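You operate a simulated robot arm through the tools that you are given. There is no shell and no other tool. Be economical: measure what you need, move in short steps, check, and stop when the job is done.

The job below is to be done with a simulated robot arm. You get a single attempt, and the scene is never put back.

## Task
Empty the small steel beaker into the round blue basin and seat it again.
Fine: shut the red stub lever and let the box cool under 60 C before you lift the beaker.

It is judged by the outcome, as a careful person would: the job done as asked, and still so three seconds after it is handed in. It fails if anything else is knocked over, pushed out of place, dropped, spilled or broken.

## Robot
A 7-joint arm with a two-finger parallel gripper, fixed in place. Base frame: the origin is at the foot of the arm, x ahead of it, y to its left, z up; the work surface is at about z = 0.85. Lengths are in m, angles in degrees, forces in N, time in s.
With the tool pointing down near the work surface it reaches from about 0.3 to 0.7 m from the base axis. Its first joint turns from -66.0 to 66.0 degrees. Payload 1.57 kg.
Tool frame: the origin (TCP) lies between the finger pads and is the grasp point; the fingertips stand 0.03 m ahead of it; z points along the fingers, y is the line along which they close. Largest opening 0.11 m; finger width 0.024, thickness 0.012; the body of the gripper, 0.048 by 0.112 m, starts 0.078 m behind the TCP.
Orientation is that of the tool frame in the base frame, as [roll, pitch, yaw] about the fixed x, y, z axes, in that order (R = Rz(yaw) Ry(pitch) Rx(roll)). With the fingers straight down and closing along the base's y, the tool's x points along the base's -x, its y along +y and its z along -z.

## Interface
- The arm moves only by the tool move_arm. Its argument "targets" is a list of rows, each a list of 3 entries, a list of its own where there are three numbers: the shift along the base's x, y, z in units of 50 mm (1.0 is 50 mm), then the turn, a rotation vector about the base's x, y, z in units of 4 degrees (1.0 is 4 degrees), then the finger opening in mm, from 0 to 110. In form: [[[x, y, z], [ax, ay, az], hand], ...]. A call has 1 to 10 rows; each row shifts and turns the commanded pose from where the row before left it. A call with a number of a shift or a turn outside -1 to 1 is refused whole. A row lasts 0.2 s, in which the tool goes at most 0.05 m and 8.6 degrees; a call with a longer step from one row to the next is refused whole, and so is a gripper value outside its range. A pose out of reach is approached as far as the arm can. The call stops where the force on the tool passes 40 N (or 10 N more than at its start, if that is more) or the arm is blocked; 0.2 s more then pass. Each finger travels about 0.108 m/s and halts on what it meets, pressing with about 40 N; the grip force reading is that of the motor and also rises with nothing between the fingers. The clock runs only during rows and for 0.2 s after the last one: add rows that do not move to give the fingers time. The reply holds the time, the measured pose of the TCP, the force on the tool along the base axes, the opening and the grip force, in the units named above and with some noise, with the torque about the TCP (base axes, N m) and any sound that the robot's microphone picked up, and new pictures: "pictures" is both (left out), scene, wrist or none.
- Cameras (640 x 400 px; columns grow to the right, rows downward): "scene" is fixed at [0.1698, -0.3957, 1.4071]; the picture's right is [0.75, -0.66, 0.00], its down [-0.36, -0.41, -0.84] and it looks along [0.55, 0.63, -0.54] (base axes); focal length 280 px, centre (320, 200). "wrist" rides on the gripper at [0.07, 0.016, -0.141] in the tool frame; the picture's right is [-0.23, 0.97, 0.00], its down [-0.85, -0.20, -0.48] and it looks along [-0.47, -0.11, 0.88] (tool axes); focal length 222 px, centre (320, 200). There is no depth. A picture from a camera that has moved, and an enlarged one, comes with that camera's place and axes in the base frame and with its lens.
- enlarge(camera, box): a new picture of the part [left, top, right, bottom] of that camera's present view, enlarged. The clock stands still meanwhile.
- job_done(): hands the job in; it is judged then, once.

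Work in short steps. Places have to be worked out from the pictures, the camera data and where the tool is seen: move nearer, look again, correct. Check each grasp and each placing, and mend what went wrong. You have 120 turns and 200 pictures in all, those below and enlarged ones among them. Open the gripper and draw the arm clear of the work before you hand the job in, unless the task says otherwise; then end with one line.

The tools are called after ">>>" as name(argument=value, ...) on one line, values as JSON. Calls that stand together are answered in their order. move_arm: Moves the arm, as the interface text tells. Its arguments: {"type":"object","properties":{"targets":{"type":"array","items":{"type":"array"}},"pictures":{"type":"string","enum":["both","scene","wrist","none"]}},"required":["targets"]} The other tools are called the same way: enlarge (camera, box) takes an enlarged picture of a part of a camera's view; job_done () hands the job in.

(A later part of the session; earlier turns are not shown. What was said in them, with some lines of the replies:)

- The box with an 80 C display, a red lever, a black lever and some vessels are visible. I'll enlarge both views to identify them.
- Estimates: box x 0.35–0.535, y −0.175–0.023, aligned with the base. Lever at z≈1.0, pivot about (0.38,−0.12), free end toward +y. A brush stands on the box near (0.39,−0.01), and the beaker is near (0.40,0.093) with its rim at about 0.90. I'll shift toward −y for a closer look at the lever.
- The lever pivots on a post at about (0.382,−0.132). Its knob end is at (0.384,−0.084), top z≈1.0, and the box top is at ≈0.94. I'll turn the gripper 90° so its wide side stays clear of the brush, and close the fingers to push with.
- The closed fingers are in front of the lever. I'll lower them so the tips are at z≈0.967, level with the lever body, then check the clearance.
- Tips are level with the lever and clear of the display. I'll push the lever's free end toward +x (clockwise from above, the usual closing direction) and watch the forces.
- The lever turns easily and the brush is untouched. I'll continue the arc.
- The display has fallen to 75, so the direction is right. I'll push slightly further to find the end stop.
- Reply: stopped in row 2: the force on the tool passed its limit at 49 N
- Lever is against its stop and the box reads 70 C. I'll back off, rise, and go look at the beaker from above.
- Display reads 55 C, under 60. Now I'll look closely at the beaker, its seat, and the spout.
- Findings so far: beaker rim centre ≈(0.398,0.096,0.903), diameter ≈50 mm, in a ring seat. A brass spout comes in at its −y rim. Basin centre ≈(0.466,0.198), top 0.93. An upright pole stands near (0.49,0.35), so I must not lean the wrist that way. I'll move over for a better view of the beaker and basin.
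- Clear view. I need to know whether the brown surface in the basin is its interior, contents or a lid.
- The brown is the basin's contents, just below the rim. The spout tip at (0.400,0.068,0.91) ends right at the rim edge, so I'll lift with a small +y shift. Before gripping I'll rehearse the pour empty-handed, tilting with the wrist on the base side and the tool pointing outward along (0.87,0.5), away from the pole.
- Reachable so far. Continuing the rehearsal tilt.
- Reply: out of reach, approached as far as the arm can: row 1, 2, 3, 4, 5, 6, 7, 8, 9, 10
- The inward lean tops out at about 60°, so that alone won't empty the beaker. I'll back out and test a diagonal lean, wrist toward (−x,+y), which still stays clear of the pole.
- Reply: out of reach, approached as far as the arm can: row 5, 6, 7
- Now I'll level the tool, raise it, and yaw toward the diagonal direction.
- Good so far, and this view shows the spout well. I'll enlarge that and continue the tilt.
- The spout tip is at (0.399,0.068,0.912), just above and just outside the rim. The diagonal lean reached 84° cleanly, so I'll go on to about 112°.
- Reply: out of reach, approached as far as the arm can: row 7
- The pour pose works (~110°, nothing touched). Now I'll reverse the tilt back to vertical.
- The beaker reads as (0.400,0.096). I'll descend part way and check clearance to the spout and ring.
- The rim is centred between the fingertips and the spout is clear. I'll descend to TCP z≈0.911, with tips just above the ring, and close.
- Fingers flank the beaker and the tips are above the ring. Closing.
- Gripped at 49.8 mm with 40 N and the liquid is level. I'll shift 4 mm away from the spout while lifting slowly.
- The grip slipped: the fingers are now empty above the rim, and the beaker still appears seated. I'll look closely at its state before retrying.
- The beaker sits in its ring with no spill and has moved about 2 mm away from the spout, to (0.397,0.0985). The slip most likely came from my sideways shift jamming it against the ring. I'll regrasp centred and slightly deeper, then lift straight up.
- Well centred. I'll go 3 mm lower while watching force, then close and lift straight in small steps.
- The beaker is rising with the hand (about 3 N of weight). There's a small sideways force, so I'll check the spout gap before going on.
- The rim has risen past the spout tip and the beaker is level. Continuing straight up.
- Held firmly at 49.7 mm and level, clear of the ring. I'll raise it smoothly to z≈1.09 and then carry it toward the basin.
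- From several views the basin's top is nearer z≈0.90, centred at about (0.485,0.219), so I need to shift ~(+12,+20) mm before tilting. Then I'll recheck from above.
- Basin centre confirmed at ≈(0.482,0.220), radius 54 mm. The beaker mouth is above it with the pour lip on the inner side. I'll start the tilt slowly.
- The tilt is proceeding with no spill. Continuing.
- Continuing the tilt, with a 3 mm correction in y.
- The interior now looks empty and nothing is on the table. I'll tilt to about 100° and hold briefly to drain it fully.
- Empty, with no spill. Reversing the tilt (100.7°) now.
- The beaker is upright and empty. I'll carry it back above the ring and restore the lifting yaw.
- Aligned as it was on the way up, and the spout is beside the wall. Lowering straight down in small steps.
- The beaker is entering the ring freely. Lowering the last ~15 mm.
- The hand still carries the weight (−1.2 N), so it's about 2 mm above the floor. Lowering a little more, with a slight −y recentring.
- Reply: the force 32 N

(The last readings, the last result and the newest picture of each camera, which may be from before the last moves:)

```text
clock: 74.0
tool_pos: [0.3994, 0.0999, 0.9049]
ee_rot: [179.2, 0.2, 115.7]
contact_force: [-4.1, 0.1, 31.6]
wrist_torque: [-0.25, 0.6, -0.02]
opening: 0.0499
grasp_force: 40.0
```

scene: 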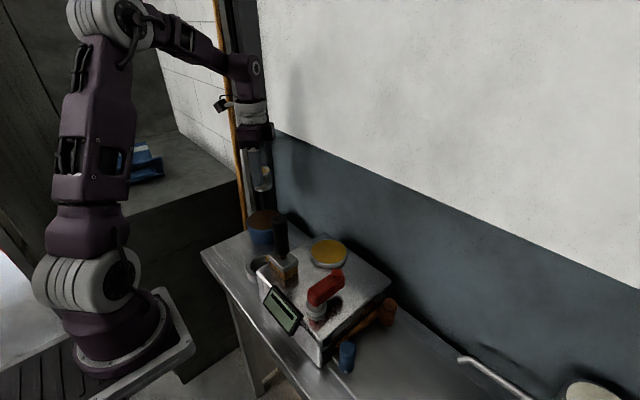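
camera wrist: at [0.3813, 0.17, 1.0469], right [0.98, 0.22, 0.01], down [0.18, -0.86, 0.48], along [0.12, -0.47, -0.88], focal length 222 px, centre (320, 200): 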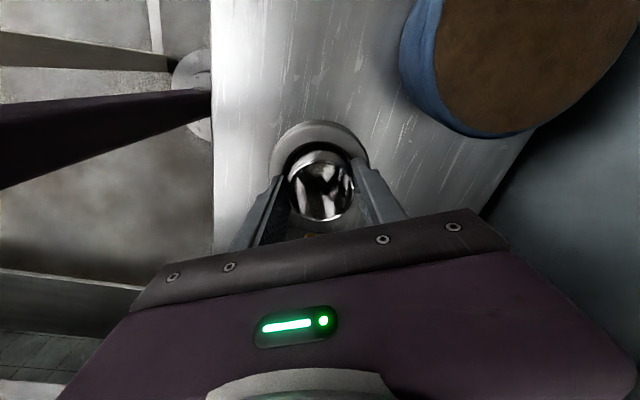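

It has bottomed firmly. I'll ease up ~1 mm and release gently.

>>> move_arm(targets=[[[0, 0, 0.02], [0, 0, 0], 10]], pictures="none")

>>> move_arm(targets=[[[0, 0, 0], [0, 0, 0], 52], [[0, 0, 0], [0, 0, 0], 56], [[0, 0, 0], [0, 0, 0], 64], [[0, 0, 0], [0, 0, 0], 74]], pictures="wrist")

>>> enlarge(camera="wrist", box=[230, 90, 410, 240])

>>> enlarge(camera="scene", box=[235, 235, 299, 275])

```text
clock: 74.5
tool_pos: [0.4007, 0.0986, 0.9053]
ee_rot: [179.3, 0.4, 115.7]
contact_force: [-0.8, 1.5, 2.4]
wrist_torque: [0.01, 0.09, -0.05]
opening: 0.0501
grasp_force: 39.9
```

```text
clock: 75.5
tool_pos: [0.3993, 0.0989, 0.9043]
ee_rot: [179.2, 0.1, 115.7]
contact_force: [0.1, -0.2, -0.2]
wrist_torque: [0.01, 0.02, 0.03]
opening: 0.0743
grasp_force: 0.1
camera wrist: at [0.3821, 0.1683, 1.0454], right [0.98, 0.22, 0.01], down [0.18, -0.86, 0.48], along [0.12, -0.47, -0.88], focal length 222 px, centre (320, 200)
```

wrist: 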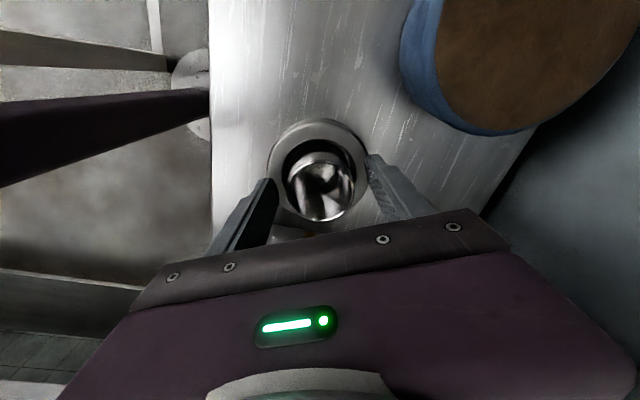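

```text
2.67 times, centred on (320, 165) of wrist
camera zoom: at [0.3821, 0.1683, 1.0454], right [0.98, 0.22, 0.01], down [0.18, -0.86, 0.48], along [0.12, -0.47, -0.88], focal length 592 px, centre (320, 293)
```

zoom: 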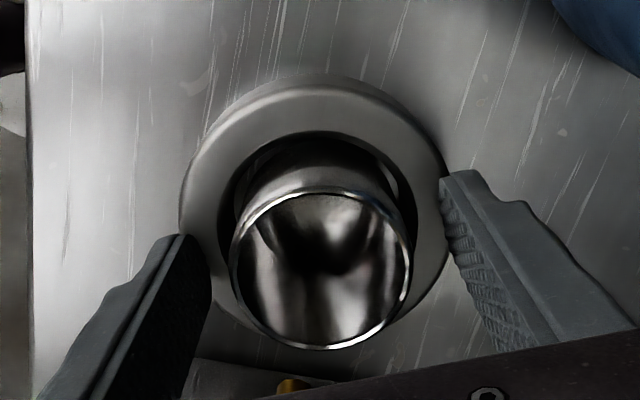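

```text
10.00 times, centred on (267, 255) of scene
camera zoom: at [0.1698, -0.3957, 1.4071], right [0.75, -0.66, 0.0], down [-0.36, -0.41, -0.84], along [0.55, 0.63, -0.54], focal length 2804 px, centre (850, -350)
```

zoom: 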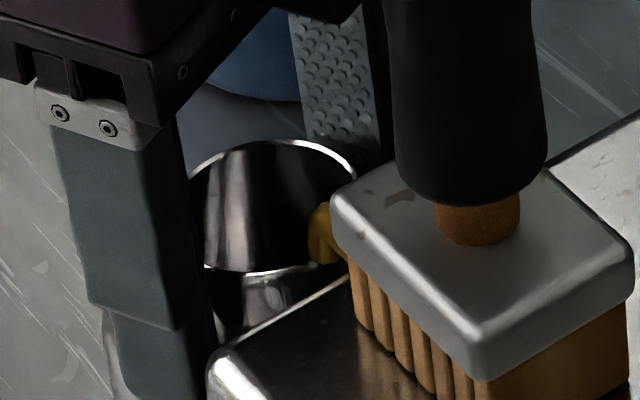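

Released, and the beaker stands level in its ring with its rim where it was at the start. I'll raise the hand clear and check everything.

>>> move_arm(targets=[[[0, 0, 0.3], [0, 0, 0], 80], [[0, 0, 0.8], [0, 0, 0], 80], [[0, 0, 0.9], [0, 0, 0], 80], [[0, 0, 0.9], [0, 0, 0], 80], [[0, 0, 0.9], [0, 0, 0], 80], [[-0.5, 0.3, 0.8], [0, 0, 0], 80], [[-0.5, 0.3, 0.3], [0, 0, 0], 80]], pictures="both")

>>> enlarge(camera="scene", box=[190, 190, 430, 390])

>>> enlarge(camera="scene", box=[235, 235, 299, 275])

```text
clock: 77.0
tool_pos: [0.3497, 0.1272, 1.1526]
ee_rot: [179.3, 0.4, 115.7]
contact_force: [0.1, 0.7, 0.0]
wrist_torque: [0.01, -0.02, 0.02]
opening: 0.08
grasp_force: 0.1
camera wrist: at [0.3317, 0.1967, 1.2927], right [0.98, 0.22, 0.01], down [0.18, -0.86, 0.48], along [0.12, -0.47, -0.88], focal length 222 px, centre (320, 200)
```

scene: 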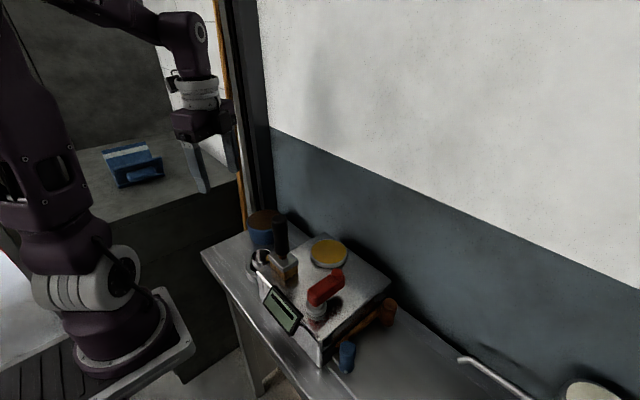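
wrist: 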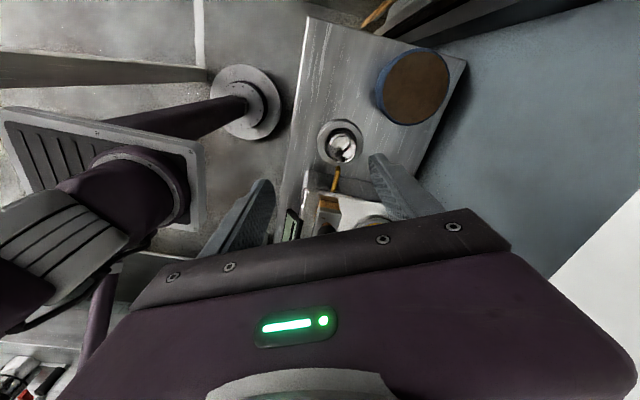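

```text
2.00 times, centred on (310, 290) of scene
camera zoom: at [0.1698, -0.3957, 1.4071], right [0.75, -0.66, 0.0], down [-0.36, -0.41, -0.84], along [0.55, 0.63, -0.54], focal length 561 px, centre (340, 20)
```

zoom: 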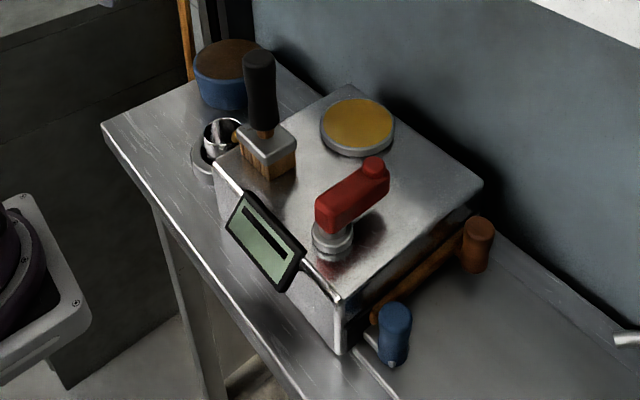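

```text
10.00 times, centred on (267, 255) of scene
camera zoom: at [0.1698, -0.3957, 1.4071], right [0.75, -0.66, 0.0], down [-0.36, -0.41, -0.84], along [0.55, 0.63, -0.54], focal length 2804 px, centre (850, -350)
```

zoom: 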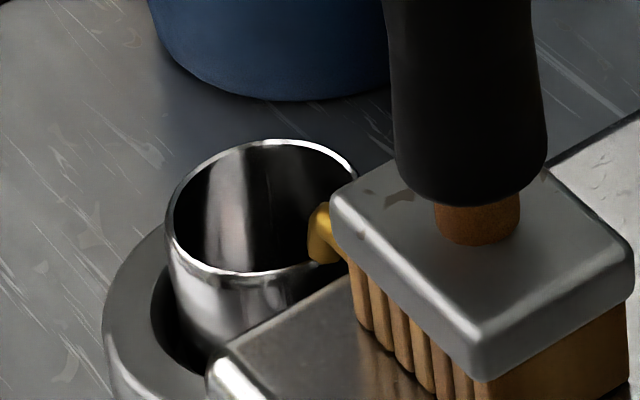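

The beaker is empty and back at its original position in the ring. The lever is shut, the brush, dish and basin are undisturbed, and the arm is clear, so I'm handing in.

>>> job_done()

```text
The job is handed in.
```

I shut the red lever, waited until the display read 45 C, then emptied the steel beaker into the blue basin and set it back in its ring. I saw no spills and nothing else was moved; my first grip slipped before lifting the beaker, without spilling.
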